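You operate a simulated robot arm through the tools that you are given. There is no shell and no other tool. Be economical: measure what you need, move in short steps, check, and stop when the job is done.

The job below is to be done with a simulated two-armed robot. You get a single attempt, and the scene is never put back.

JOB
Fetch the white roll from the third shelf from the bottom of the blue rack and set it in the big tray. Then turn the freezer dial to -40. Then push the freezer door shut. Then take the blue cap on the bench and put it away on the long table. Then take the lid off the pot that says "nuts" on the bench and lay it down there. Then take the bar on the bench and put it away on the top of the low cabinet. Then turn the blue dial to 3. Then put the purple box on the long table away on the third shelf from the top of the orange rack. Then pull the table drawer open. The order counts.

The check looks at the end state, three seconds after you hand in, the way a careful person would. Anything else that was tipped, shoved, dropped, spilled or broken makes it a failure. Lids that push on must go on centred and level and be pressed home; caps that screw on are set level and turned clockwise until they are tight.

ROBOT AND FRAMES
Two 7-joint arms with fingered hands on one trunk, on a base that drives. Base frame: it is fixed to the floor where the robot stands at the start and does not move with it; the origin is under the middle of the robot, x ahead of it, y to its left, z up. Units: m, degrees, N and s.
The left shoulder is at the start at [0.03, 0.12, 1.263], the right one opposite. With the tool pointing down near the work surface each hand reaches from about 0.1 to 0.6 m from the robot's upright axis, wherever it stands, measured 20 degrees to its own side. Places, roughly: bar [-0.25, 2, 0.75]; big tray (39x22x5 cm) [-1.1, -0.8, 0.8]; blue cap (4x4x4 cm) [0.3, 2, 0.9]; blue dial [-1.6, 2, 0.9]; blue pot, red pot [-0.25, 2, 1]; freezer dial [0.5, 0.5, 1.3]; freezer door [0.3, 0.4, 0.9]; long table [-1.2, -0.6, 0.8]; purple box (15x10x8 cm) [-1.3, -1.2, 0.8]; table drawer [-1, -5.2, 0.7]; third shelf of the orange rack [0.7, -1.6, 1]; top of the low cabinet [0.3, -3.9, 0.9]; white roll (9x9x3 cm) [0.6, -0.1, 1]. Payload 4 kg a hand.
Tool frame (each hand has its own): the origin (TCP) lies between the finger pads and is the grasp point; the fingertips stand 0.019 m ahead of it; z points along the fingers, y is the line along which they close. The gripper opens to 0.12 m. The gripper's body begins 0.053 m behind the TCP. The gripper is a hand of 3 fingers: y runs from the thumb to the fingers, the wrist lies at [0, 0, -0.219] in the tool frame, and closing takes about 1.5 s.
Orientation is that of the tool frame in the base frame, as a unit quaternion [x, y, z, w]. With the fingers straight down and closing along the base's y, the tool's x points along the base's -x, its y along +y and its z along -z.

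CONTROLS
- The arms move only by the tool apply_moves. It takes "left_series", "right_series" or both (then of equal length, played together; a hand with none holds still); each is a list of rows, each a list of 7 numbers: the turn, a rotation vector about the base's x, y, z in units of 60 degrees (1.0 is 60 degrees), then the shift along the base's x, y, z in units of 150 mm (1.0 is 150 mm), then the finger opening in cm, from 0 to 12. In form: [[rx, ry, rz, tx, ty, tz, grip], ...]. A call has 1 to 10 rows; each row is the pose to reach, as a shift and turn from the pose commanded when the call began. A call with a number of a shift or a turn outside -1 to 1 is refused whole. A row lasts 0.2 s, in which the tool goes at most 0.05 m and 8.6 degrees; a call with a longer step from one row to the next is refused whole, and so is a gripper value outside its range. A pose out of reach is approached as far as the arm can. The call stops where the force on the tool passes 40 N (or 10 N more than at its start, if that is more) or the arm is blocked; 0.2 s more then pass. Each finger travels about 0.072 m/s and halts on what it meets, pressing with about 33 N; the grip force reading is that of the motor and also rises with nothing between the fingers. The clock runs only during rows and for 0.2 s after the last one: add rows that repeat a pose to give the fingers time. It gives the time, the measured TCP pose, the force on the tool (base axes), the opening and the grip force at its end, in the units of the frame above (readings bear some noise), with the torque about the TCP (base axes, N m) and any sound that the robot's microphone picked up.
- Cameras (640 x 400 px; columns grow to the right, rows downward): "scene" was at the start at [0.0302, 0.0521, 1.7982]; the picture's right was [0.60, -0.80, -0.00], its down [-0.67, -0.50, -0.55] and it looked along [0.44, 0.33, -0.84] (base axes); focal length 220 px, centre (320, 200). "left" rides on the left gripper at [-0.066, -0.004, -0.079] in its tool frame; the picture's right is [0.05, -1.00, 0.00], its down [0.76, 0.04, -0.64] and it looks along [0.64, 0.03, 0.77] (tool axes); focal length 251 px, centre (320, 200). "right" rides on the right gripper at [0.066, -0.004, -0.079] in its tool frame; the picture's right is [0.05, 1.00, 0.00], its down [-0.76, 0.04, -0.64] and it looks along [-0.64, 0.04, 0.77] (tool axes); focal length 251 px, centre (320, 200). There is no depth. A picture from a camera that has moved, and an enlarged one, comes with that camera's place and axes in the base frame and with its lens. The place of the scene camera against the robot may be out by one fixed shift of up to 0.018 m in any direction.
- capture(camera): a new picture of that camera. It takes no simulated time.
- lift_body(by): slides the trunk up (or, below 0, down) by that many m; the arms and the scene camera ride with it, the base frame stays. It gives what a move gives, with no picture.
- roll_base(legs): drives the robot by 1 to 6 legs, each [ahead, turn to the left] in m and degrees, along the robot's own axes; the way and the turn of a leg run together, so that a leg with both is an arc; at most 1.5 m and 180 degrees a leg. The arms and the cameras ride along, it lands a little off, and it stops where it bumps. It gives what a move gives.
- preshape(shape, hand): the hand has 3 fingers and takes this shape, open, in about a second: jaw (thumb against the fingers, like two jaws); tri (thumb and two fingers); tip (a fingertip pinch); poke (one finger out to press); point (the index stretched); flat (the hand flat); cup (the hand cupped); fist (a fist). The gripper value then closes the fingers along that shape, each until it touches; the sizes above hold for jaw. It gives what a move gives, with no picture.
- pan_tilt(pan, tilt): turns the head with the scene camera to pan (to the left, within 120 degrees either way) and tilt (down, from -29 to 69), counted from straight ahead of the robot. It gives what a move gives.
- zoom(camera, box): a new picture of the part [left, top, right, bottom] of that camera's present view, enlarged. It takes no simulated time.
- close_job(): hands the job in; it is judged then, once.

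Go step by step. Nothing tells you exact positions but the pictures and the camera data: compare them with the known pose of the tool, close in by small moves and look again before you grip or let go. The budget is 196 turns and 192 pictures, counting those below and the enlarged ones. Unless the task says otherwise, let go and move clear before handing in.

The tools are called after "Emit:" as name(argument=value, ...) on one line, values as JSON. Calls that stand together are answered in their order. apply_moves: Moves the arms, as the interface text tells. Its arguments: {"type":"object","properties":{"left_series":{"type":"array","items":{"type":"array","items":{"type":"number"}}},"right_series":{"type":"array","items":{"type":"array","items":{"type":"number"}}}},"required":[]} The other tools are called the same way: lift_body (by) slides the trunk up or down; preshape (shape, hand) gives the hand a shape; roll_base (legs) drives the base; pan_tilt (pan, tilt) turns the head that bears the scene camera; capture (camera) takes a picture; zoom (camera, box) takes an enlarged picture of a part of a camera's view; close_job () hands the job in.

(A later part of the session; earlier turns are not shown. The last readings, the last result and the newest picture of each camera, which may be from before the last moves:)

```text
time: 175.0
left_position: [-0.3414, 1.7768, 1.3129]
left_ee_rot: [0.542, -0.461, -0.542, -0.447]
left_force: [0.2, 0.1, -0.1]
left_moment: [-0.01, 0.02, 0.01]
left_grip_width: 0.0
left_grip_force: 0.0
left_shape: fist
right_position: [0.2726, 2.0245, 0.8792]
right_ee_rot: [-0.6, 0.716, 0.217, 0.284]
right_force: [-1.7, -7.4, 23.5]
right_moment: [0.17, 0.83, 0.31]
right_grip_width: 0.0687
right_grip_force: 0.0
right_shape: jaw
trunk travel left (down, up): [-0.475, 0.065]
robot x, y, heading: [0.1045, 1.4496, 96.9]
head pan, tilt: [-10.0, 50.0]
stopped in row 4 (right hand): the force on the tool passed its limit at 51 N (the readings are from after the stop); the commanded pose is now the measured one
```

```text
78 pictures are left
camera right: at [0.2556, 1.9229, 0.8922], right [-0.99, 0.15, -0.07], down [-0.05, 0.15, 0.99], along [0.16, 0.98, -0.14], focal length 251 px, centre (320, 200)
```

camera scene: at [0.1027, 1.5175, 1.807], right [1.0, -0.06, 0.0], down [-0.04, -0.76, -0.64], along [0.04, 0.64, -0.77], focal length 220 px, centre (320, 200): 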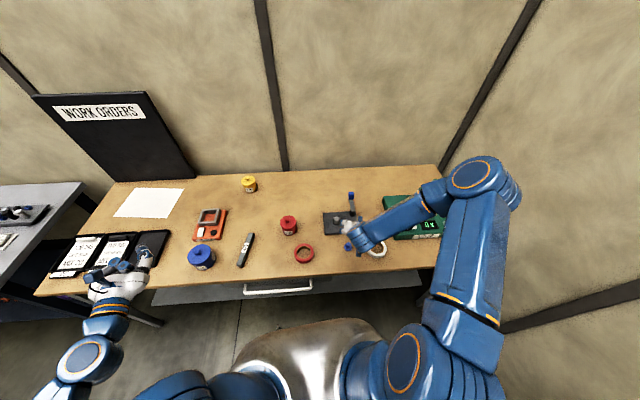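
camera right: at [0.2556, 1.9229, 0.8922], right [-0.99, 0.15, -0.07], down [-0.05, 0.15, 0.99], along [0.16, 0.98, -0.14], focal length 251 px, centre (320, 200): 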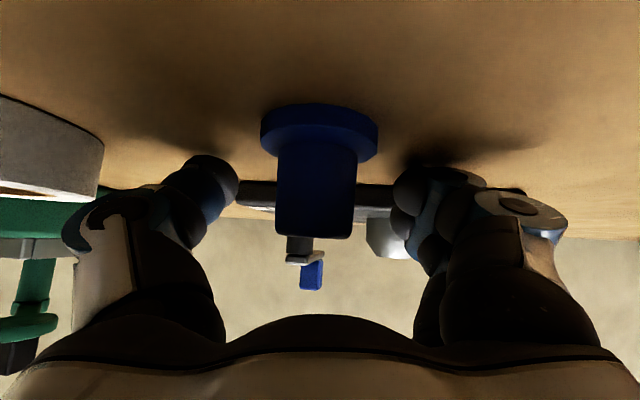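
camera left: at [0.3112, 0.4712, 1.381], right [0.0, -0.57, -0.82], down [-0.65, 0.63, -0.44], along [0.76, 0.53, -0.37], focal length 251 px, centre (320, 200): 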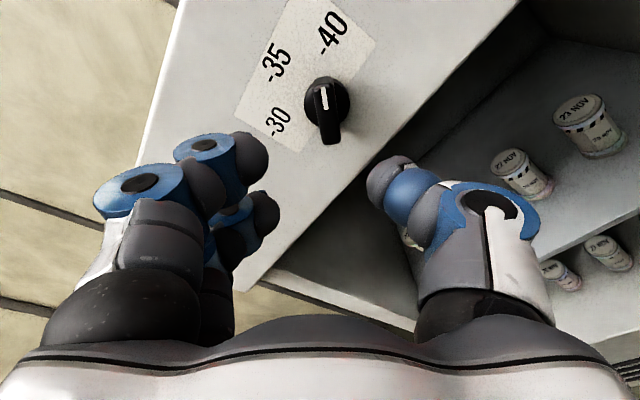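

Emit:
apply_moves(right_series=[[0, 0, 0, 0, 0, 0.05, 7], [0, 0, 0, 0, 0.0, 0.05, 5], [0, 0, 0, 0, 0, 0.05, 3], [0, 0, 0, 0, 0, 0.05, 1], [0, 0, 0, 0, 0, 0.05, 1], [0, 0, 0, 0, 0, 0.05, 1]])

Emit:
capture(camera="right")

```text
time: 176.4
left_position: [-0.3408, 1.7785, 1.3121]
left_ee_rot: [0.544, -0.46, -0.543, -0.445]
left_force: [-0.1, -0.3, -1.0]
left_moment: [0.04, -0.01, -0.01]
left_grip_width: 0.0
left_grip_force: 0.1
left_shape: fist
right_position: [0.2744, 2.0232, 0.8825]
right_ee_rot: [-0.6, 0.716, 0.214, 0.283]
right_force: [-2.0, 1.1, 8.5]
right_moment: [0.04, 0.15, 0.03]
right_grip_width: 0.0107
right_grip_force: 0.1
right_shape: jaw
trunk travel left (down, up): [-0.475, 0.065]
robot x, y, heading: [0.103, 1.4515, 97.1]
head pan, tilt: [-10.0, 50.0]
```

```text
77 pictures are left
camera right: at [0.2571, 1.9231, 0.8972], right [-0.99, 0.15, -0.07], down [-0.05, 0.16, 0.99], along [0.16, 0.98, -0.15], focal length 251 px, centre (320, 200)
```

right: 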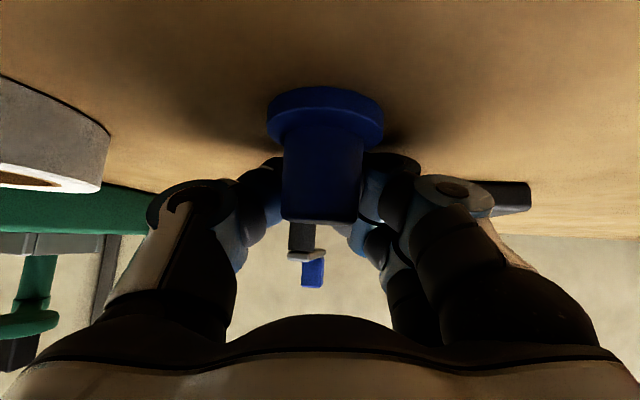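

The fingers closed just behind the cap. I reopen, move 2 cm back, and close again.

Emit:
apply_moves(right_series=[[0, 0, 0, 0, 0, 0.02, 4], [0, 0, 0, 0, 0, 0.02, 7], [0, 0, 0, 0, 0, 0.02, 7], [0, 0, 0, 0, 0, 0.02, 7], [0, 0, 0, -0.01, -0.07, 0.02, 7], [0, 0, 0, -0.02, -0.14, 0.02, 7], [0, 0, 0, -0.02, -0.14, 0.02, 7]])

Emit:
capture(camera="right")

```text
time: 178.0
left_position: [-0.3396, 1.7785, 1.3132]
left_ee_rot: [0.543, -0.461, -0.542, -0.445]
left_force: [0.4, 0.3, -0.2]
left_moment: [-0.03, 0.01, -0.03]
left_grip_width: 0.0
left_grip_force: 0.0
left_shape: fist
right_position: [0.271, 2.0028, 0.8868]
right_ee_rot: [-0.601, 0.716, 0.214, 0.283]
right_force: [0.5, 0.9, 5.7]
right_moment: [0.13, 0.24, -0.02]
right_grip_width: 0.0693
right_grip_force: 0.0
right_shape: jaw
trunk travel left (down, up): [-0.475, 0.065]
robot x, y, heading: [0.1056, 1.4507, 96.9]
head pan, tilt: [-10.0, 50.0]
```

```text
76 pictures are left
camera right: at [0.2539, 1.9019, 0.9], right [-0.99, 0.15, -0.07], down [-0.05, 0.16, 0.99], along [0.16, 0.98, -0.15], focal length 251 px, centre (320, 200)
```

right: 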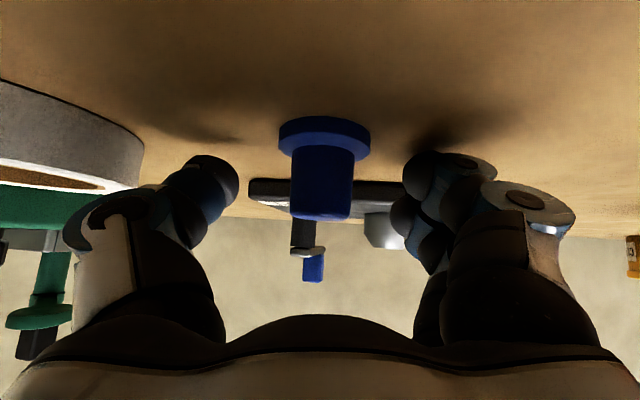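

Emit:
apply_moves(right_series=[[0, 0, 0, 0, 0, 0, 5], [0, 0, 0, 0, 0, 0, 3], [0, 0, 0, 0, 0, 0, 1], [0, 0, 0, 0, 0, 0, 1], [0, 0, 0, 0, 0, 0, 1]])

Emit:
capture(camera="right")

```text
time: 179.2
left_position: [-0.3403, 1.7778, 1.3125]
left_ee_rot: [0.543, -0.462, -0.542, -0.445]
left_force: [-0.7, 0.6, 0.1]
left_moment: [-0.04, 0.01, -0.01]
left_grip_width: 0.0001
left_grip_force: 0.1
left_shape: fist
right_position: [0.274, 2.0039, 0.8879]
right_ee_rot: [-0.598, 0.716, 0.216, 0.287]
right_force: [5.4, 2.7, 19.5]
right_moment: [-0.01, 0.28, -0.03]
right_grip_width: 0.0075
right_grip_force: 32.9
right_shape: jaw
trunk travel left (down, up): [-0.475, 0.065]
robot x, y, heading: [0.1012, 1.4518, 96.6]
head pan, tilt: [-10.0, 50.0]
```

```text
75 pictures are left
camera right: at [0.2558, 1.9035, 0.9018], right [-0.99, 0.15, -0.07], down [-0.05, 0.15, 0.99], along [0.16, 0.98, -0.14], focal length 251 px, centre (320, 200)
```

right: 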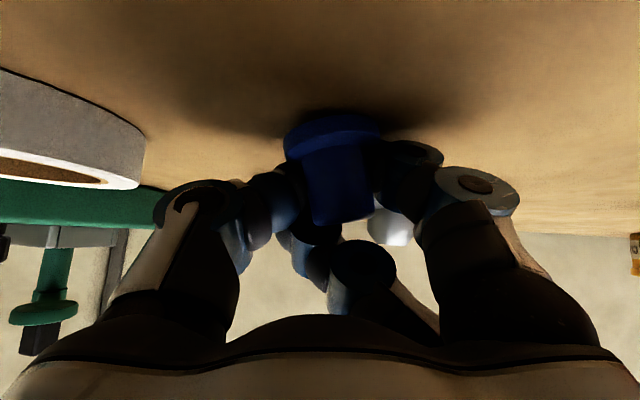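

Emit:
apply_moves(right_series=[[0, 0, 0, 0, 0, 0.1, 0.5], [0, 0, 0, 0, 0, 0.25, 0.5], [0, 0, 0, 0, 0, 0.4, 0.5]])

Emit:
capture(camera="right")

```text
time: 180.0
left_position: [-0.3398, 1.7798, 1.3125]
left_ee_rot: [0.544, -0.462, -0.542, -0.444]
left_force: [-0.6, -0.1, 0.1]
left_moment: [0.01, 0.02, 0.0]
left_grip_width: 0.0002
left_grip_force: 0.2
left_shape: fist
right_position: [0.2712, 2.0035, 0.9459]
right_ee_rot: [-0.6, 0.716, 0.214, 0.284]
right_force: [-0.2, 0.1, 0.4]
right_moment: [-0.01, 0.01, 0.0]
right_grip_width: 0.0051
right_grip_force: 32.8
right_shape: jaw
trunk travel left (down, up): [-0.475, 0.065]
robot x, y, heading: [0.101, 1.4482, 96.7]
head pan, tilt: [-10.0, 50.0]
```

```text
74 pictures are left
camera right: at [0.2541, 1.9032, 0.9604], right [-0.99, 0.15, -0.07], down [-0.05, 0.16, 0.99], along [0.16, 0.98, -0.15], focal length 251 px, centre (320, 200)
```

right: 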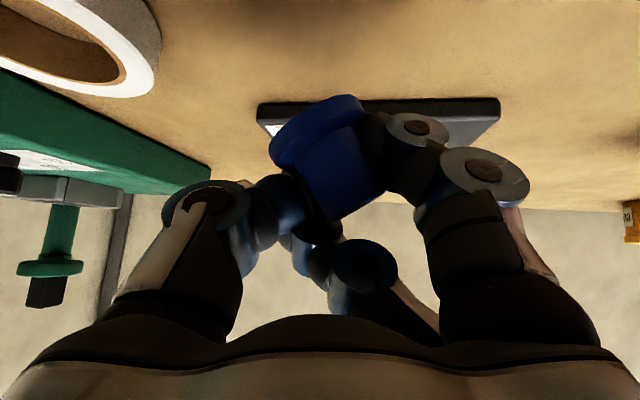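

The cap is lifted but held askew by two fingers only. I set it back down and regrip with better centring.

Emit:
apply_moves(right_series=[[0, 0, 0, 0, 0, -0.2, 0.5], [0, 0, 0, 0, 0, -0.34, 0.5], [0, 0, 0, 0, 0, -0.36, 0.5], [0, 0, 0, 0, 0, -0.36, 2], [0, 0, 0, 0, 0, -0.36, 4], [0, 0, 0, 0, 0, -0.34, 7], [0, 0, 0, 0, 0, -0.34, 7], [0, 0, 0, 0, 0, -0.34, 7]])

Emit:
capture(camera="right")

```text
time: 181.8
left_position: [-0.3397, 1.7804, 1.3118]
left_ee_rot: [0.543, -0.463, -0.542, -0.445]
left_force: [0.0, 0.3, -0.3]
left_moment: [0.01, -0.03, 0.02]
left_grip_width: 0.0
left_grip_force: 0.1
left_shape: fist
right_position: [0.2709, 2.0028, 0.8942]
right_ee_rot: [-0.6, 0.717, 0.214, 0.283]
right_force: [-0.1, 0.6, 0.2]
right_moment: [-0.04, -0.01, -0.01]
right_grip_width: 0.0692
right_grip_force: 0.0
right_shape: jaw
trunk travel left (down, up): [-0.475, 0.065]
robot x, y, heading: [0.102, 1.4482, 96.7]
head pan, tilt: [-10.0, 50.0]
```

```text
73 pictures are left
camera right: at [0.2541, 1.9026, 0.9085], right [-0.99, 0.15, -0.07], down [-0.05, 0.16, 0.99], along [0.16, 0.98, -0.15], focal length 251 px, centre (320, 200)
```

right: 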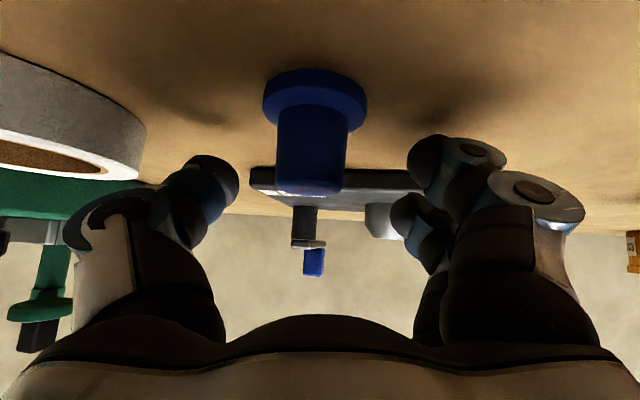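

Emit:
apply_moves(right_series=[[0, 0, 0, 0.02, -0.07, -0.02, 7], [0, 0, 0, 0.02, -0.15, -0.04, 7], [0, 0, 0, 0.02, -0.15, -0.04, 7], [0, 0, 0, 0.02, -0.15, -0.04, 5], [0, 0, 0, 0.02, -0.15, -0.04, 3], [0, 0, 0, 0.02, -0.15, -0.04, 1], [0, 0, 0, 0.02, -0.15, -0.04, 1], [0, 0, 0, 0.02, -0.15, -0.04, 1]])

Emit:
capture(camera="right")

```text
time: 183.6
left_position: [-0.3399, 1.7802, 1.3131]
left_ee_rot: [0.543, -0.461, -0.542, -0.445]
left_force: [0.5, -0.4, -0.1]
left_moment: [0.02, -0.01, -0.01]
left_grip_width: 0.0
left_grip_force: 0.0
left_shape: fist
right_position: [0.2737, 1.981, 0.8886]
right_ee_rot: [-0.599, 0.717, 0.214, 0.284]
right_force: [0.6, -1.0, 4.8]
right_moment: [0.02, 0.05, 0.05]
right_grip_width: 0.0178
right_grip_force: 32.9
right_shape: jaw
trunk travel left (down, up): [-0.475, 0.065]
robot x, y, heading: [0.1017, 1.4495, 96.9]
head pan, tilt: [-10.0, 50.0]
```

```text
72 pictures are left
camera right: at [0.2572, 1.8802, 0.9033], right [-0.99, 0.15, -0.07], down [-0.05, 0.16, 0.99], along [0.16, 0.98, -0.15], focal length 251 px, centre (320, 200)
```

right: 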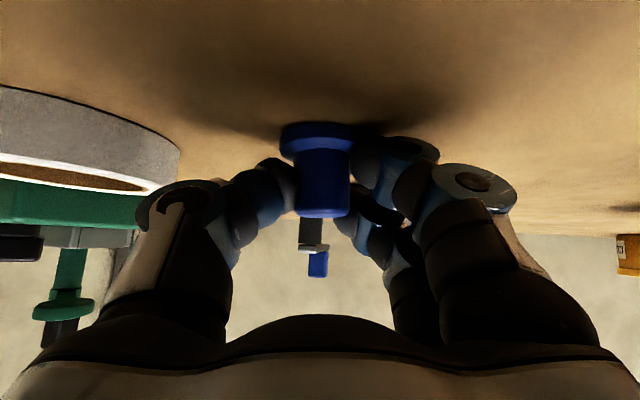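

Emit:
apply_moves(right_series=[[0, 0, 0, 0, 0, 0, 0], [0, 0, 0, 0, 0, 0.1, 0], [0, 0, 0, 0, 0, 0.3, 0], [0, 0, 0, 0, 0, 0.5, 0]])

Emit:
capture(camera="right")

```text
time: 184.6
left_position: [-0.3406, 1.7801, 1.3115]
left_ee_rot: [0.543, -0.462, -0.542, -0.445]
left_force: [0.2, -0.4, -0.2]
left_moment: [0.0, 0.04, -0.03]
left_grip_width: 0.0001
left_grip_force: 0.1
left_shape: fist
right_position: [0.2741, 1.9797, 0.9641]
right_ee_rot: [-0.6, 0.717, 0.214, 0.284]
right_force: [-0.3, 0.1, -0.7]
right_moment: [-0.02, -0.01, 0.0]
right_grip_width: 0.0175
right_grip_force: 33.2
right_shape: jaw
trunk travel left (down, up): [-0.475, 0.065]
robot x, y, heading: [0.1047, 1.4524, 96.7]
head pan, tilt: [-10.0, 50.0]
```

```text
71 pictures are left
camera right: at [0.2581, 1.8802, 0.9784], right [-0.99, 0.15, -0.07], down [-0.05, 0.16, 0.99], along [0.16, 0.98, -0.15], focal length 251 px, centre (320, 200)
```

right: 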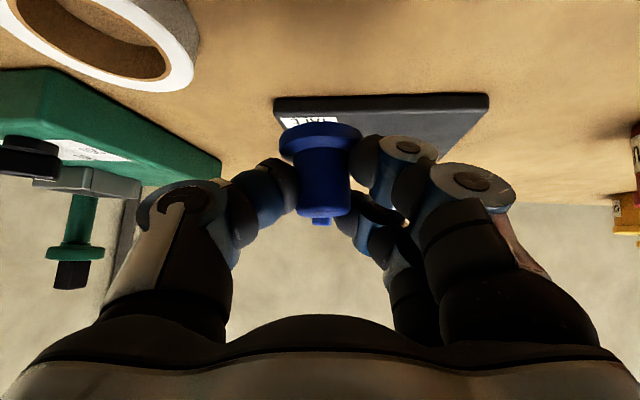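

The cap is held firmly and upright. I lift it and carry it to the near end of the long table, where there is free space.

Emit:
apply_moves(right_series=[[0, 0, 0, 0, 0, 0.3, 0], [0, 0, 0, 0, 0, 0.6, 0], [0, 0, 0, 0, 0, 0.9, 0], [0, 0, 0, 0.1, -0.02, 1, 0]])

Emit:
roll_base(legs=[[-0.25, 0], [0, 45]])

Emit:
roll_base(legs=[[0, 45]])

```text
time: 185.6
left_position: [-0.3392, 1.7798, 1.3118]
left_ee_rot: [0.543, -0.462, -0.542, -0.445]
left_force: [0.5, -0.8, 0.0]
left_moment: [0.0, -0.01, 0.0]
left_grip_width: 0.0001
left_grip_force: 0.1
left_shape: fist
right_position: [0.2898, 1.9756, 1.114]
right_ee_rot: [-0.601, 0.716, 0.214, 0.283]
right_force: [-0.2, 0.5, -0.6]
right_moment: [-0.01, 0.01, 0.0]
right_grip_width: 0.0176
right_grip_force: 33.5
right_shape: jaw
trunk travel left (down, up): [-0.475, 0.065]
robot x, y, heading: [0.0989, 1.4477, 96.8]
head pan, tilt: [-10.0, 50.0]
```

```text
time: 189.6
left_position: [-0.4148, 1.1296, 1.3124]
left_ee_rot: [0.678, -0.22, -0.67, -0.205]
left_force: [-0.6, 0.2, 0.0]
left_moment: [0.01, 0.04, -0.01]
left_grip_width: 0.0
left_grip_force: 0.0
left_shape: fist
right_position: [-0.1059, 1.7134, 1.1124]
right_ee_rot: [0.828, -0.435, -0.305, -0.181]
right_force: [-0.7, 0.9, 0.5]
right_moment: [-0.01, 0.03, 0.01]
right_grip_width: 0.014
right_grip_force: 33.2
right_shape: jaw
trunk travel left (down, up): [-0.475, 0.065]
robot x, y, heading: [0.154, 1.2344, 141.3]
head pan, tilt: [-10.0, 50.0]
stopped in leg 2: the robot was blocked; the commanded pose is now the measured one
```

```text
time: 192.1
left_position: [-0.1656, 0.7568, 1.3123]
left_ee_rot: [0.711, 0.058, -0.697, 0.07]
left_force: [0.1, -0.3, -0.8]
left_moment: [0.0, 0.03, -0.03]
left_grip_width: 0.0003
left_grip_force: 0.0
left_shape: fist
right_position: [-0.3662, 1.386, 1.1134]
right_ee_rot: [0.932, -0.08, -0.351, -0.05]
right_force: [0.6, -0.3, -0.1]
right_moment: [-0.01, 0.0, -0.02]
right_grip_width: 0.014
right_grip_force: 33.4
right_shape: jaw
trunk travel left (down, up): [-0.475, 0.065]
robot x, y, heading: [0.1528, 1.273, -173.3]
head pan, tilt: [-10.0, 50.0]
```

Emit:
roll_base(legs=[[0, 32.7], [1.27, 0]])

Emit:
roll_base(legs=[[0, 50]])

Emit:
pan_tilt(pan=-15, tilt=45)

Emit:
capture(camera="scene")

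```text
time: 192.9
left_position: [-0.1597, 0.7383, 1.3108]
left_ee_rot: [0.712, 0.061, -0.695, 0.077]
left_force: [-0.2, -0.8, 0.2]
left_moment: [0.0, -0.02, -0.03]
left_grip_width: 0.0001
left_grip_force: 0.1
left_shape: fist
right_position: [-0.3651, 1.3666, 1.1129]
right_ee_rot: [0.932, -0.073, -0.351, -0.047]
right_force: [-0.1, -0.9, -0.5]
right_moment: [-0.03, 0.01, -0.04]
right_grip_width: 0.0137
right_grip_force: 33.0
right_shape: jaw
trunk travel left (down, up): [-0.475, 0.065]
robot x, y, heading: [0.1517, 1.2743, -173.1]
head pan, tilt: [-10.0, 50.0]
stopped in leg 1: the robot was blocked; the commanded pose is now the measured one
```

```text
time: 194.7
left_position: [0.1211, 0.6594, 1.3126]
left_ee_rot: [0.678, 0.228, -0.658, 0.238]
left_force: [0.0, 0.3, -0.8]
left_moment: [-0.01, 0.03, -0.03]
left_grip_width: 0.0
left_grip_force: 0.0
left_shape: fist
right_position: [-0.3499, 1.1218, 1.1111]
right_ee_rot: [0.923, 0.15, -0.352, 0.036]
right_force: [-0.1, 0.9, -1.1]
right_moment: [0.04, 0.03, 0.03]
right_grip_width: 0.0142
right_grip_force: 33.2
right_shape: jaw
trunk travel left (down, up): [-0.475, 0.065]
robot x, y, heading: [0.1422, 1.2939, -146.1]
head pan, tilt: [-10.0, 50.0]
stopped in leg 1: the robot was blocked; the commanded pose is now the measured one
```

```text
time: 195.3
left_position: [0.1226, 0.6588, 1.3113]
left_ee_rot: [0.677, 0.228, -0.658, 0.238]
left_force: [-0.1, 0.5, 0.0]
left_moment: [0.01, 0.03, -0.03]
left_grip_width: 0.0
left_grip_force: 0.0
left_shape: fist
right_position: [-0.3488, 1.1197, 1.1119]
right_ee_rot: [0.923, 0.15, -0.353, 0.036]
right_force: [0.5, 0.2, -0.6]
right_moment: [0.01, -0.01, -0.03]
right_grip_width: 0.0139
right_grip_force: 32.5
right_shape: jaw
trunk travel left (down, up): [-0.475, 0.065]
robot x, y, heading: [0.1454, 1.2938, -146.3]
head pan, tilt: [-15.0, 45.0]
```

```text
70 pictures are left
camera scene: at [0.0747, 1.2856, 1.8138], right [-0.32, 0.95, 0.0], down [0.67, 0.23, -0.71], along [-0.67, -0.22, -0.71], focal length 220 px, centre (320, 200)
```

scene: 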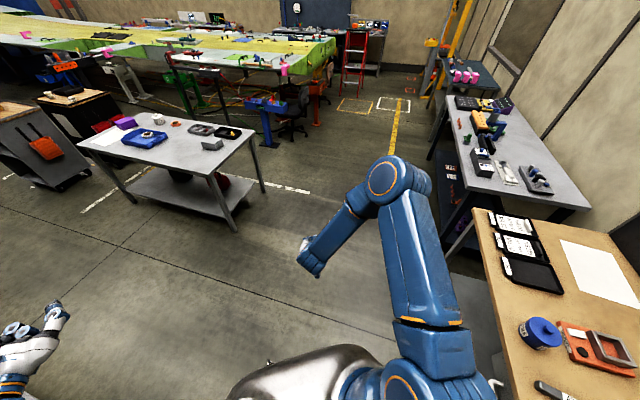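

Emit:
roll_base(legs=[[0, 5], [1.27, 0]])

Emit:
roll_base(legs=[[0, 45]])

Emit:
capture(camera="scene")

Emit:
capture(camera="right")

```text
time: 196.5
left_position: [0.1803, 0.6605, 1.3126]
left_ee_rot: [0.666, 0.259, -0.646, 0.269]
left_force: [-0.6, 0.2, -0.8]
left_moment: [0.0, 0.0, 0.0]
left_grip_width: 0.0
left_grip_force: 0.1
left_shape: fist
right_position: [-0.3335, 1.0761, 1.1121]
right_ee_rot: [0.915, 0.192, -0.35, 0.052]
right_force: [0.4, 0.0, -0.9]
right_moment: [0.0, -0.01, 0.01]
right_grip_width: 0.014
right_grip_force: 33.2
right_shape: jaw
trunk travel left (down, up): [-0.475, 0.065]
robot x, y, heading: [0.1383, 1.2943, -141.7]
head pan, tilt: [-15.0, 45.0]
stopped in leg 2: the robot was blocked; the commanded pose is now the measured one
```

```text
time: 197.7
left_position: [0.2725, 0.6764, 1.3116]
left_ee_rot: [0.644, 0.307, -0.625, 0.316]
left_force: [-0.4, 0.3, 0.2]
left_moment: [-0.01, 0.03, -0.02]
left_grip_width: 0.0001
left_grip_force: 0.1
left_shape: fist
right_position: [-0.2954, 1.0128, 1.113]
right_ee_rot: [0.899, 0.259, -0.345, 0.079]
right_force: [0.1, 0.1, -0.2]
right_moment: [-0.03, 0.0, -0.01]
right_grip_width: 0.0139
right_grip_force: 33.1
right_shape: jaw
trunk travel left (down, up): [-0.475, 0.065]
robot x, y, heading: [0.136, 1.2996, -134.1]
head pan, tilt: [-15.0, 45.0]
stopped in leg 1: the robot was blocked; the commanded pose is now the measured one
```

```text
69 pictures are left
camera scene: at [0.0726, 1.2845, 1.8139], right [-0.51, 0.86, 0.0], down [0.61, 0.36, -0.71], along [-0.61, -0.36, -0.71], focal length 220 px, centre (320, 200)
```

scene: 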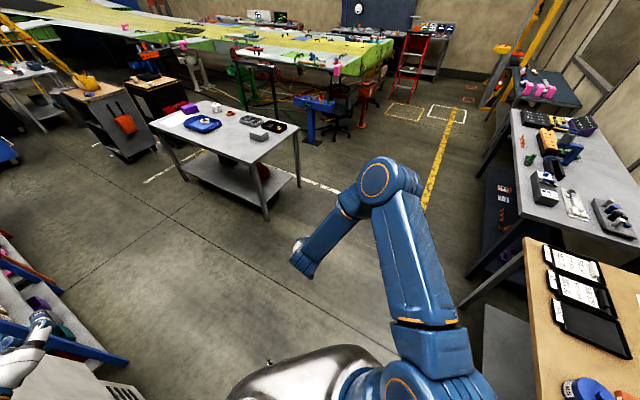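

```text
68 pictures are left
camera right: at [-0.2108, 1.0681, 1.1265], right [0.55, -0.83, -0.07], down [-0.09, -0.14, 0.99], along [-0.83, -0.54, -0.15], focal length 251 px, centre (320, 200)
```

right: 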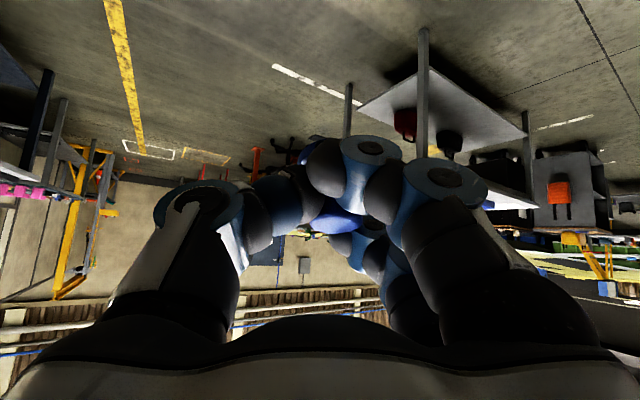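

The left arm is too close to the freezer here. I turn back right, drive clear to the west first, then turn south.

Emit:
roll_base(legs=[[0, -40]])

Emit:
roll_base(legs=[[0.8, 0]])

Emit:
capture(camera="right")

```text
time: 199.0
left_position: [0.1476, 0.6623, 1.312]
left_ee_rot: [0.67, 0.242, -0.654, 0.253]
left_force: [-0.2, -0.2, -0.5]
left_moment: [0.01, 0.02, 0.02]
left_grip_width: 0.0001
left_grip_force: 0.1
left_shape: fist
right_position: [-0.3422, 1.1011, 1.1126]
right_ee_rot: [0.92, 0.17, -0.35, 0.044]
right_force: [-0.5, 0.3, -0.7]
right_moment: [-0.01, 0.0, 0.03]
right_grip_width: 0.0138
right_grip_force: 33.2
right_shape: jaw
trunk travel left (down, up): [-0.475, 0.065]
robot x, y, heading: [0.1412, 1.295, -144.5]
head pan, tilt: [-15.0, 45.0]
stopped in leg 1: the robot was blocked; the commanded pose is now the measured one
```

```text
time: 203.2
left_position: [-0.4932, 0.2004, 1.3125]
left_ee_rot: [0.668, 0.244, -0.655, 0.253]
left_force: [-0.9, -0.1, 0.1]
left_moment: [-0.03, 0.03, -0.06]
left_grip_width: 0.0
left_grip_force: 0.1
left_shape: fist
right_position: [-0.9837, 0.6405, 1.1117]
right_ee_rot: [0.919, 0.171, -0.352, 0.045]
right_force: [1.1, 0.6, -0.9]
right_moment: [0.06, 0.05, -0.02]
right_grip_width: 0.0138
right_grip_force: 33.0
right_shape: jaw
trunk travel left (down, up): [-0.475, 0.065]
robot x, y, heading: [-0.5052, 0.8301, -144.1]
head pan, tilt: [-15.0, 45.0]
```

```text
67 pictures are left
camera right: at [-0.8906, 0.6788, 1.1263], right [0.38, -0.92, -0.07], down [-0.11, -0.13, 0.99], along [-0.92, -0.37, -0.15], focal length 251 px, centre (320, 200)
```

right: 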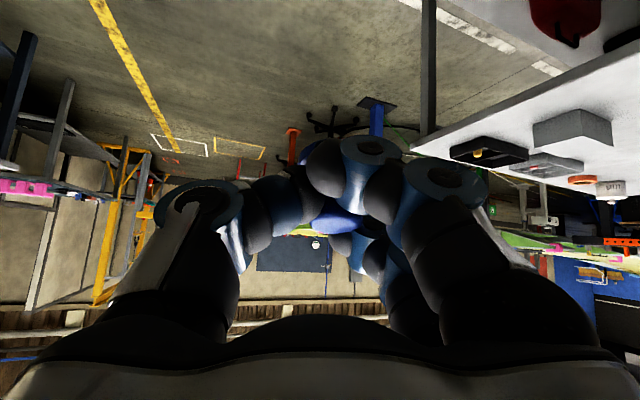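

Emit:
zoom(camera="right", box=[230, 100, 430, 290])

Emit:
zoom(camera="scene", box=[220, 140, 420, 300])

```text
2.11 times, centred on (330, 195) of right
camera zoom: at [-0.8906, 0.6788, 1.1263], right [0.38, -0.92, -0.07], down [-0.11, -0.13, 0.99], along [-0.92, -0.37, -0.15], focal length 529 px, centre (299, 210)
```

zoom: 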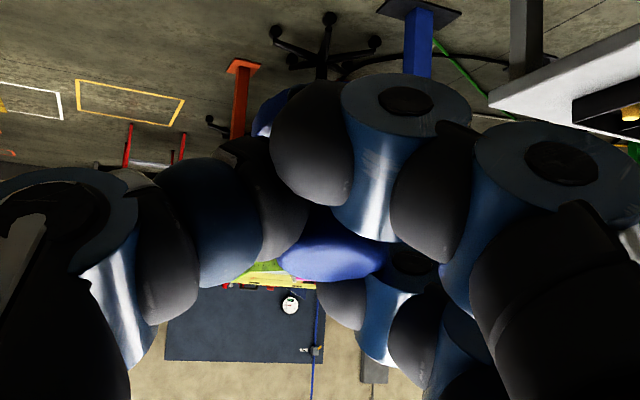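

```text
2.50 times, centred on (320, 220) of scene
camera zoom: at [-0.5688, 0.8284, 1.8138], right [-0.35, 0.94, 0.0], down [0.66, 0.25, -0.71], along [-0.66, -0.25, -0.71], focal length 550 px, centre (320, 150)
```

zoom: 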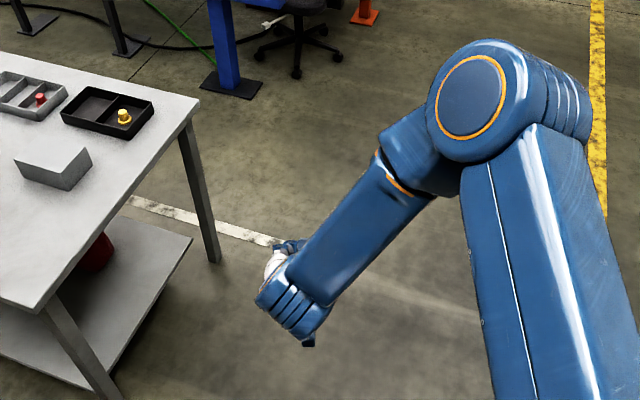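

The cap is still held, nearly upright between the fingers. I continue to the table end.

Emit:
roll_base(legs=[[0, 8], [0.46, 0]])

Emit:
roll_base(legs=[[0, 46]])

Emit:
capture(camera="scene")

```text
time: 204.3
left_position: [-0.4184, 0.2075, 1.3136]
left_ee_rot: [0.653, 0.282, -0.64, 0.291]
left_force: [0.3, -0.7, -0.7]
left_moment: [0.01, -0.01, 0.01]
left_grip_width: 0.0
left_grip_force: 0.1
left_shape: fist
right_position: [-0.9597, 0.5873, 1.1129]
right_ee_rot: [0.909, 0.223, -0.347, 0.065]
right_force: [0.0, 0.1, 0.2]
right_moment: [0.02, -0.02, 0.01]
right_grip_width: 0.0136
right_grip_force: 33.2
right_shape: jaw
trunk travel left (down, up): [-0.475, 0.065]
robot x, y, heading: [-0.5031, 0.8396, -138.3]
head pan, tilt: [-15.0, 45.0]
stopped in leg 1: the robot was blocked; the commanded pose is now the measured one
```

```text
time: 205.7
left_position: [-0.2442, 0.2632, 1.3137]
left_ee_rot: [0.605, 0.372, -0.592, 0.38]
left_force: [0.7, -0.2, -0.4]
left_moment: [-0.01, 0.02, -0.01]
left_grip_width: 0.0001
left_grip_force: 0.1
left_shape: fist
right_position: [-0.871, 0.4728, 1.1121]
right_ee_rot: [0.867, 0.351, -0.336, 0.113]
right_force: [-0.2, 0.1, 0.0]
right_moment: [0.0, 0.0, -0.03]
right_grip_width: 0.0136
right_grip_force: 32.9
right_shape: jaw
trunk travel left (down, up): [-0.475, 0.065]
robot x, y, heading: [-0.516, 0.848, -123.3]
head pan, tilt: [-15.0, 45.0]
stopped in leg 1: the robot was blocked; the commanded pose is now the measured one
```

```text
64 pictures are left
camera scene: at [-0.5727, 0.823, 1.8139], right [-0.67, 0.74, 0.0], down [0.53, 0.47, -0.71], along [-0.53, -0.47, -0.71], focal length 220 px, centre (320, 200)
```

scene: 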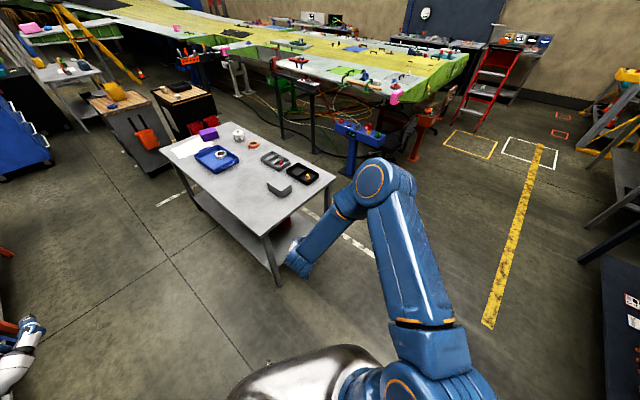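

Emit:
roll_base(legs=[[0, 15]])

Emit:
roll_base(legs=[[0.48, 0]])

Emit:
capture(camera="scene")

```text
time: 207.0
left_position: [-0.1038, 0.3479, 1.3135]
left_ee_rot: [0.552, 0.448, -0.536, 0.455]
left_force: [0.1, 0.1, -0.1]
left_moment: [0.01, 0.02, 0.01]
left_grip_width: 0.0002
left_grip_force: 0.1
left_shape: fist
right_position: [-0.7626, 0.3903, 1.1114]
right_ee_rot: [0.814, 0.46, -0.319, 0.156]
right_force: [0.0, 0.1, -0.2]
right_moment: [0.0, 0.03, -0.01]
right_grip_width: 0.0137
right_grip_force: 32.7
right_shape: jaw
trunk travel left (down, up): [-0.475, 0.065]
robot x, y, heading: [-0.5327, 0.849, -107.8]
head pan, tilt: [-15.0, 45.0]
```

```text
time: 209.8
left_position: [-0.2487, -0.1115, 1.3145]
left_ee_rot: [0.551, 0.45, -0.535, 0.456]
left_force: [-0.2, 0.1, -0.9]
left_moment: [-0.03, 0.01, -0.01]
left_grip_width: 0.0002
left_grip_force: 0.1
left_shape: fist
right_position: [-0.9093, -0.073, 1.1123]
right_ee_rot: [0.813, 0.462, -0.317, 0.157]
right_force: [0.9, 0.0, 0.6]
right_moment: [-0.01, -0.01, 0.04]
right_grip_width: 0.0137
right_grip_force: 32.8
right_shape: jaw
trunk travel left (down, up): [-0.475, 0.065]
robot x, y, heading: [-0.683, 0.3869, -107.4]
head pan, tilt: [-15.0, 45.0]
```

```text
63 pictures are left
camera scene: at [-0.7225, 0.3488, 1.8139], right [-0.84, 0.54, 0.0], down [0.38, 0.6, -0.71], along [-0.38, -0.6, -0.71], focal length 220 px, centre (320, 200)
```

scene: 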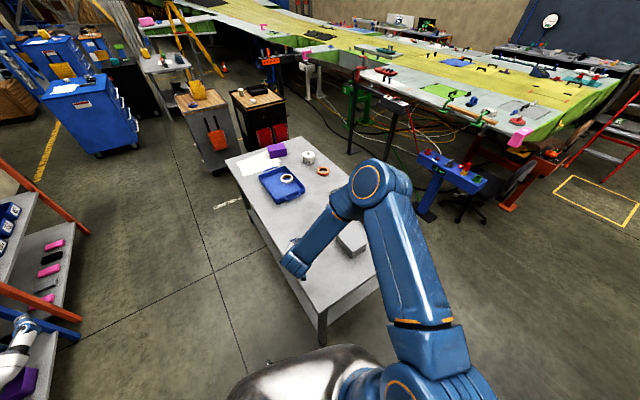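

Emit:
apply_moves(right_series=[[0, 0, 0, -0.22, -0.08, -0.2, 0], [0, 0, 0, -0.44, -0.16, -0.4, 0], [0, 0, 0, -0.66, -0.24, -0.6, 0], [0, 0, 0, -0.9, -0.3, -0.8, 0], [0, 0, 0, -0.95, -0.35, -1, 0], [0, 0, 0, -0.95, -0.35, -1, 0]])

Emit:
apply_moves(right_series=[[0, 0, 0, 0, 0, -0.25, 0], [0, 0, 0, 0, 0, -0.5, 0], [0, 0, 0, 0, 0, -0.65, 0], [0, 0, 0, 0, 0, -0.65, 0]])

Emit:
capture(camera="right")

```text
time: 211.2
left_position: [-0.2489, -0.1117, 1.3138]
left_ee_rot: [0.552, 0.448, -0.535, 0.455]
left_force: [-0.3, -0.2, 0.0]
left_moment: [0.03, 0.0, 0.05]
left_grip_width: 0.0
left_grip_force: 0.0
left_shape: fist
right_position: [-1.0517, -0.1251, 0.961]
right_ee_rot: [0.813, 0.461, -0.318, 0.157]
right_force: [0.2, 0.2, 0.3]
right_moment: [-0.02, 0.01, -0.03]
right_grip_width: 0.0138
right_grip_force: 33.0
right_shape: jaw
trunk travel left (down, up): [-0.475, 0.065]
robot x, y, heading: [-0.6804, 0.3894, -107.5]
head pan, tilt: [-15.0, 45.0]
```

```text
time: 212.2
left_position: [-0.249, -0.1131, 1.3132]
left_ee_rot: [0.552, 0.448, -0.536, 0.455]
left_force: [1.1, 0.3, 0.3]
left_moment: [0.01, 0.0, -0.01]
left_grip_width: 0.0
left_grip_force: 0.0
left_shape: fist
right_position: [-1.0545, -0.1251, 0.8649]
right_ee_rot: [0.814, 0.462, -0.317, 0.155]
right_force: [-0.6, 0.3, -0.7]
right_moment: [0.04, -0.03, 0.02]
right_grip_width: 0.0137
right_grip_force: 33.2
right_shape: jaw
trunk travel left (down, up): [-0.475, 0.065]
robot x, y, heading: [-0.6797, 0.3915, -107.3]
head pan, tilt: [-15.0, 45.0]
```

```text
62 pictures are left
camera right: at [-1.0037, -0.0372, 0.8789], right [0.87, -0.49, -0.07], down [-0.01, -0.17, 0.99], along [-0.49, -0.86, -0.15], focal length 251 px, centre (320, 200)
```

right: 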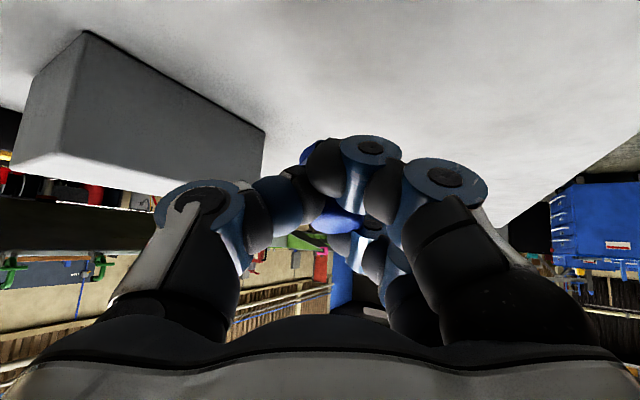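

Emit:
apply_moves(right_series=[[0, 0, 0, 0.05, -0.05, -0.1, 0], [0, 0, 0, 0.1, -0.1, -0.2, 0], [0, 0, 0, 0.1, -0.1, -0.26, 0], [0, 0, 0, 0.1, -0.1, -0.32, 0], [0, 0, 0, 0.1, -0.1, -0.38, 0], [0, 0, 0, 0.1, -0.1, -0.44, 0]])

Emit:
capture(camera="right")

```text
time: 213.7
left_position: [-0.2488, -0.1097, 1.3137]
left_ee_rot: [0.55, 0.449, -0.536, 0.456]
left_force: [0.1, 0.4, 1.3]
left_moment: [0.0, -0.01, -0.01]
left_grip_width: 0.0002
left_grip_force: 0.0
left_shape: fist
right_position: [-1.0393, -0.1402, 0.8029]
right_ee_rot: [0.812, 0.461, -0.323, 0.157]
right_force: [-5.8, -1.7, 20.3]
right_moment: [-0.01, -0.02, 0.06]
right_grip_width: 0.0146
right_grip_force: 33.1
right_shape: jaw
trunk travel left (down, up): [-0.475, 0.065]
robot x, y, heading: [-0.6778, 0.3939, -107.5]
head pan, tilt: [-15.0, 45.0]
```

```text
61 pictures are left
camera right: at [-0.9889, -0.052, 0.8163], right [0.87, -0.49, -0.08], down [0.0, -0.16, 0.99], along [-0.5, -0.86, -0.14], focal length 251 px, centre (320, 200)
```

right: 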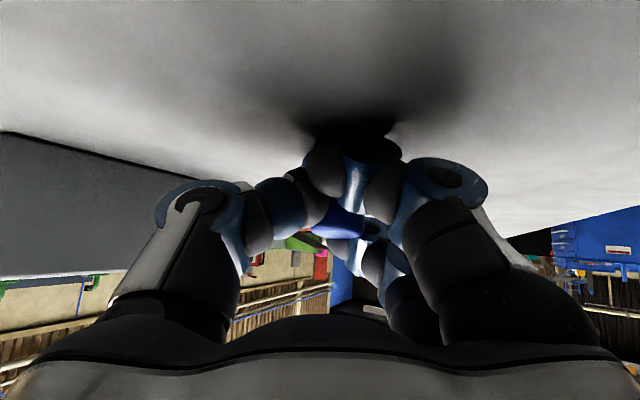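

Emit:
apply_moves(right_series=[[0, 0, 0, 0, 0, 0.02, 1.5], [0, 0, 0, 0, 0, 0.02, 2.5], [0, 0, 0, 0, 0, 0.02, 3.5], [0, 0, 0, 0, 0, 0.02, 5], [0, 0, 0, 0, 0, 0.03, 7], [0, 0, 0, 0, 0, 0.03, 8], [0, 0, 0, 0, 0, 0.03, 8]])

Emit:
capture(camera="right")

```text
time: 215.2
left_position: [-0.2496, -0.1097, 1.3149]
left_ee_rot: [0.551, 0.449, -0.536, 0.456]
left_force: [0.1, -0.3, -0.4]
left_moment: [-0.01, 0.03, -0.02]
left_grip_width: 0.0
left_grip_force: 0.0
left_shape: fist
right_position: [-1.0371, -0.1383, 0.8034]
right_ee_rot: [0.813, 0.462, -0.317, 0.156]
right_force: [-3.4, 2.7, 10.0]
right_moment: [-0.15, -0.22, 0.0]
right_grip_width: 0.0748
right_grip_force: 0.0
right_shape: jaw
trunk travel left (down, up): [-0.475, 0.065]
robot x, y, heading: [-0.6758, 0.388, -107.3]
head pan, tilt: [-15.0, 45.0]
```

```text
60 pictures are left
camera right: at [-0.9867, -0.0496, 0.8179], right [0.87, -0.49, -0.07], down [-0.01, -0.17, 0.99], along [-0.49, -0.86, -0.15], focal length 251 px, centre (320, 200)
```

right: 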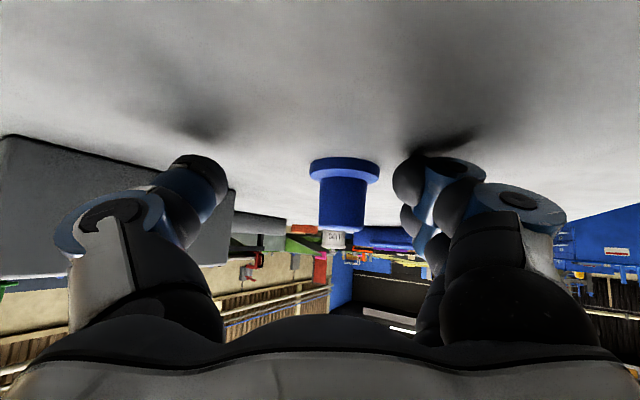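

The cap stands upright on the long table. I lift clear and go back to the bench for the NUTS lid.

Emit:
apply_moves(right_series=[[0, 0, 0, 0.02, 0.04, 0.15, 8], [0, 0, 0, 0.04, 0.08, 0.4, 8], [0, 0, 0, 0.08, 0.12, 0.65, 8], [0, 0, 0, 0.1, 0.2, 0.9, 8], [0, 0, 0, 0.1, 0.2, 1, 8]])

Emit:
apply_moves(right_series=[[0, 0, 0, 0, 0, 0.3, 8], [0, 0, 0, 0, 0, 0.6, 8], [0, 0, 0, 0, 0, 0.9, 8]])

Emit:
capture(camera="scene")

Emit:
roll_base(legs=[[-0.5, 0], [0, -40], [0, -40], [0, -40], [0, -40]])

```text
time: 216.4
left_position: [-0.2492, -0.1112, 1.3117]
left_ee_rot: [0.551, 0.449, -0.535, 0.456]
left_force: [0.0, 0.1, 0.1]
left_moment: [0.01, 0.01, 0.0]
left_grip_width: 0.0002
left_grip_force: 0.1
left_shape: fist
right_position: [-1.0198, -0.1078, 0.9527]
right_ee_rot: [0.814, 0.462, -0.317, 0.155]
right_force: [-0.2, -0.1, 0.0]
right_moment: [-0.05, -0.03, -0.04]
right_grip_width: 0.0797
right_grip_force: 0.0
right_shape: jaw
trunk travel left (down, up): [-0.475, 0.065]
robot x, y, heading: [-0.6813, 0.3884, -107.7]
head pan, tilt: [-15.0, 45.0]
```

```text
time: 217.2
left_position: [-0.2484, -0.1098, 1.3142]
left_ee_rot: [0.551, 0.449, -0.536, 0.456]
left_force: [-0.4, 0.0, 0.0]
left_moment: [0.02, 0.04, 0.02]
left_grip_width: 0.0
left_grip_force: 0.2
left_shape: fist
right_position: [-1.022, -0.11, 1.0882]
right_ee_rot: [0.814, 0.462, -0.317, 0.156]
right_force: [-0.2, 0.2, 0.3]
right_moment: [-0.04, 0.02, -0.01]
right_grip_width: 0.0796
right_grip_force: 0.2
right_shape: jaw
trunk travel left (down, up): [-0.475, 0.065]
robot x, y, heading: [-0.6778, 0.3872, -107.4]
head pan, tilt: [-15.0, 45.0]
```

```text
59 pictures are left
camera scene: at [-0.722, 0.35, 1.8139], right [-0.84, 0.54, 0.0], down [0.38, 0.6, -0.71], along [-0.38, -0.6, -0.71], focal length 220 px, centre (320, 200)
```

scene: 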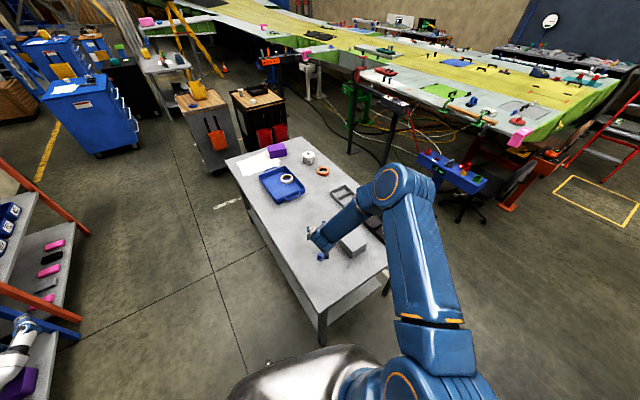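

```text
time: 221.4
left_position: [-0.3291, 0.241, 1.3144]
left_ee_rot: [0.632, 0.328, -0.616, 0.337]
left_force: [-0.5, 0.4, 0.5]
left_moment: [0.02, 0.01, 0.02]
left_grip_width: 0.0
left_grip_force: 0.0
left_shape: fist
right_position: [-1.0367, 0.5489, 1.0882]
right_ee_rot: [0.89, 0.289, -0.342, 0.089]
right_force: [-0.4, 0.4, -0.6]
right_moment: [0.0, -0.02, 0.03]
right_grip_width: 0.0798
right_grip_force: 0.0
right_shape: jaw
trunk travel left (down, up): [-0.475, 0.065]
robot x, y, heading: [-0.5033, 0.8629, -130.0]
head pan, tilt: [-15.0, 45.0]
stopped in leg 2: the robot was blocked; the commanded pose is now the measured one
```

Emit:
roll_base(legs=[[0, -35]])

Emit:
roll_base(legs=[[0, -35]])

Emit:
roll_base(legs=[[0, -35]])

```text
time: 222.8
left_position: [-0.481, 0.2111, 1.3139]
left_ee_rot: [0.665, 0.25, -0.654, 0.259]
left_force: [-0.8, 0.2, 0.8]
left_moment: [0.01, 0.0, -0.02]
left_grip_width: 0.0
left_grip_force: 0.1
left_shape: fist
right_position: [-1.0929, 0.6837, 1.0879]
right_ee_rot: [0.918, 0.177, -0.351, 0.046]
right_force: [-0.3, -0.3, -0.7]
right_moment: [-0.05, -0.01, 0.03]
right_grip_width: 0.08
right_grip_force: 0.1
right_shape: jaw
trunk travel left (down, up): [-0.475, 0.065]
robot x, y, heading: [-0.5014, 0.8514, -142.9]
head pan, tilt: [-15.0, 45.0]
stopped in leg 1: the robot was blocked; the commanded pose is now the measured one
```

```text
time: 224.2
left_position: [-0.6541, 0.2283, 1.314]
left_ee_rot: [0.693, 0.158, -0.684, 0.166]
left_force: [0.2, -0.5, 0.0]
left_moment: [0.01, 0.03, 0.01]
left_grip_width: 0.0002
left_grip_force: 0.1
left_shape: fist
right_position: [-1.1158, 0.8497, 1.0874]
right_ee_rot: [0.934, 0.049, -0.353, -0.001]
right_force: [-0.8, 0.5, -0.1]
right_moment: [0.0, 0.01, -0.02]
right_grip_width: 0.0799
right_grip_force: 0.1
right_shape: jaw
trunk travel left (down, up): [-0.475, 0.065]
robot x, y, heading: [-0.4966, 0.836, -157.0]
head pan, tilt: [-15.0, 45.0]
stopped in leg 1: the robot was blocked; the commanded pose is now the measured one
```

```text
time: 225.9
left_position: [-0.9251, 0.3686, 1.3129]
left_ee_rot: [0.711, -0.019, -0.703, -0.005]
left_force: [-1.3, 0.6, 0.3]
left_moment: [0.0, 0.01, 0.02]
left_grip_width: 0.0
left_grip_force: 0.1
left_shape: fist
right_position: [-1.0379, 1.1348, 1.0883]
right_ee_rot: [0.919, -0.179, -0.341, -0.087]
right_force: [0.3, -0.1, -0.6]
right_moment: [-0.02, 0.0, 0.0]
right_grip_width: 0.0799
right_grip_force: 0.0
right_shape: jaw
trunk travel left (down, up): [-0.475, 0.065]
robot x, y, heading: [-0.4959, 0.8131, 176.5]
head pan, tilt: [-15.0, 45.0]
stopped in leg 1: the robot was blocked; the commanded pose is now the measured one
```

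Emit:
roll_base(legs=[[0, -40]])

Emit:
roll_base(legs=[[0, -30]])

Emit:
roll_base(legs=[[0, -16]])

```text
time: 227.9
left_position: [-1.1025, 0.6897, 1.3142]
left_ee_rot: [0.672, -0.23, -0.67, -0.216]
left_force: [-1.3, 0.5, -0.3]
left_moment: [-0.04, 0.03, 0.02]
left_grip_width: 0.0
left_grip_force: 0.0
left_shape: fist
right_position: [-0.7546, 1.3835, 1.0886]
right_ee_rot: [0.821, -0.448, -0.301, -0.188]
right_force: [-0.7, -0.3, -0.4]
right_moment: [0.0, -0.01, 0.03]
right_grip_width: 0.0799
right_grip_force: 0.0
right_shape: jaw
trunk travel left (down, up): [-0.475, 0.065]
robot x, y, heading: [-0.5141, 0.7876, 142.1]
head pan, tilt: [-15.0, 45.0]
stopped in leg 1: the robot was blocked; the commanded pose is now the measured one
```

```text
time: 229.8
left_position: [-1.0702, 1.0052, 1.312]
left_ee_rot: [-0.587, 0.399, 0.588, 0.387]
left_force: [0.3, -0.1, 1.1]
left_moment: [0.01, 0.05, -0.06]
left_grip_width: 0.0
left_grip_force: 0.0
left_shape: fist
right_position: [-0.4188, 1.4236, 1.0897]
right_ee_rot: [0.673, -0.649, -0.24, -0.261]
right_force: [-0.3, -0.3, 0.9]
right_moment: [0.05, -0.01, -0.05]
right_grip_width: 0.0799
right_grip_force: 0.1
right_shape: jaw
trunk travel left (down, up): [-0.475, 0.065]
robot x, y, heading: [-0.5442, 0.7773, 111.2]
head pan, tilt: [-15.0, 45.0]
```

```text
time: 231.1
left_position: [-0.987, 1.1445, 1.3133]
left_ee_rot: [-0.527, 0.477, 0.531, 0.461]
left_force: [0.9, -0.7, -0.5]
left_moment: [0.0, -0.04, 0.01]
left_grip_width: 0.0
left_grip_force: 0.1
left_shape: fist
right_position: [-0.2449, 1.3697, 1.087]
right_ee_rot: [-0.578, 0.736, 0.202, 0.29]
right_force: [0.3, 0.0, 0.1]
right_moment: [0.01, 0.0, -0.01]
right_grip_width: 0.0798
right_grip_force: 0.0
right_shape: jaw
trunk travel left (down, up): [-0.475, 0.065]
robot x, y, heading: [-0.5603, 0.7782, 95.4]
head pan, tilt: [-15.0, 45.0]
```

Emit:
roll_base(legs=[[0.39, -50], [0.39, 45]])

Emit:
pan_tilt(pan=-10, tilt=50)

Emit:
capture(camera="scene")

```text
time: 233.7
left_position: [-0.4412, 1.6982, 1.3118]
left_ee_rot: [-0.277, 0.655, 0.285, 0.643]
left_force: [0.5, -0.2, -0.4]
left_moment: [-0.03, -0.01, -0.03]
left_grip_width: 0.0
left_grip_force: 0.0
left_shape: fist
right_position: [0.2112, 1.2728, 1.0858]
right_ee_rot: [-0.216, 0.911, 0.058, 0.348]
right_force: [-0.2, 1.0, -0.3]
right_moment: [0.01, 0.0, 0.0]
right_grip_width: 0.08
right_grip_force: 0.1
right_shape: jaw
trunk travel left (down, up): [-0.475, 0.065]
robot x, y, heading: [-0.4702, 1.1572, 44.2]
head pan, tilt: [-15.0, 45.0]
stopped in leg 1: the robot was blocked; the commanded pose is now the measured one
```

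```text
time: 234.4
left_position: [-0.4429, 1.6938, 1.3122]
left_ee_rot: [-0.276, 0.654, 0.286, 0.644]
left_force: [0.8, -0.2, 0.6]
left_moment: [0.0, 0.02, -0.02]
left_grip_width: 0.0
left_grip_force: 0.1
left_shape: fist
right_position: [0.2102, 1.2714, 1.0876]
right_ee_rot: [-0.216, 0.91, 0.06, 0.347]
right_force: [0.1, -0.1, 0.0]
right_moment: [-0.03, -0.02, 0.0]
right_grip_width: 0.0799
right_grip_force: 0.0
right_shape: jaw
trunk travel left (down, up): [-0.475, 0.065]
robot x, y, heading: [-0.474, 1.1543, 44.6]
head pan, tilt: [-10.0, 50.0]
```

```text
58 pictures are left
camera scene: at [-0.4295, 1.1958, 1.8069], right [0.56, -0.83, 0.0], down [-0.63, -0.43, -0.64], along [0.53, 0.36, -0.77], focal length 220 px, centre (320, 200)
```

scene: 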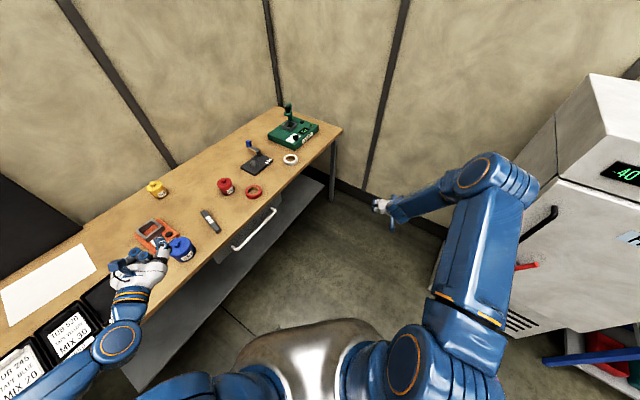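

Emit:
roll_base(legs=[[0.41, 42]])

Emit:
capture(camera="scene")

```text
time: 236.9
left_position: [-0.6406, 1.9434, 1.3119]
left_ee_rot: [-0.49, 0.513, 0.495, 0.502]
left_force: [-0.2, 0.3, 0.4]
left_moment: [0.01, -0.01, -0.02]
left_grip_width: 0.0
left_grip_force: 0.2
left_shape: fist
right_position: [0.1283, 2.0581, 1.0881]
right_ee_rot: [-0.523, 0.776, 0.177, 0.305]
right_force: [-0.3, 0.9, 0.2]
right_moment: [-0.03, 0.01, -0.02]
right_grip_width: 0.0797
right_grip_force: 0.0
right_shape: jaw
trunk travel left (down, up): [-0.475, 0.065]
robot x, y, heading: [-0.2726, 1.5155, 85.4]
head pan, tilt: [-10.0, 50.0]
```

```text
57 pictures are left
camera scene: at [-0.2637, 1.5835, 1.8069], right [0.97, -0.25, 0.0], down [-0.19, -0.74, -0.64], along [0.16, 0.62, -0.77], focal length 220 px, centre (320, 200)
```

scene: 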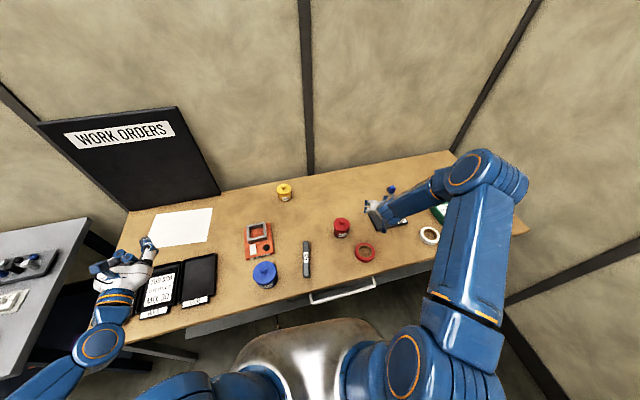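

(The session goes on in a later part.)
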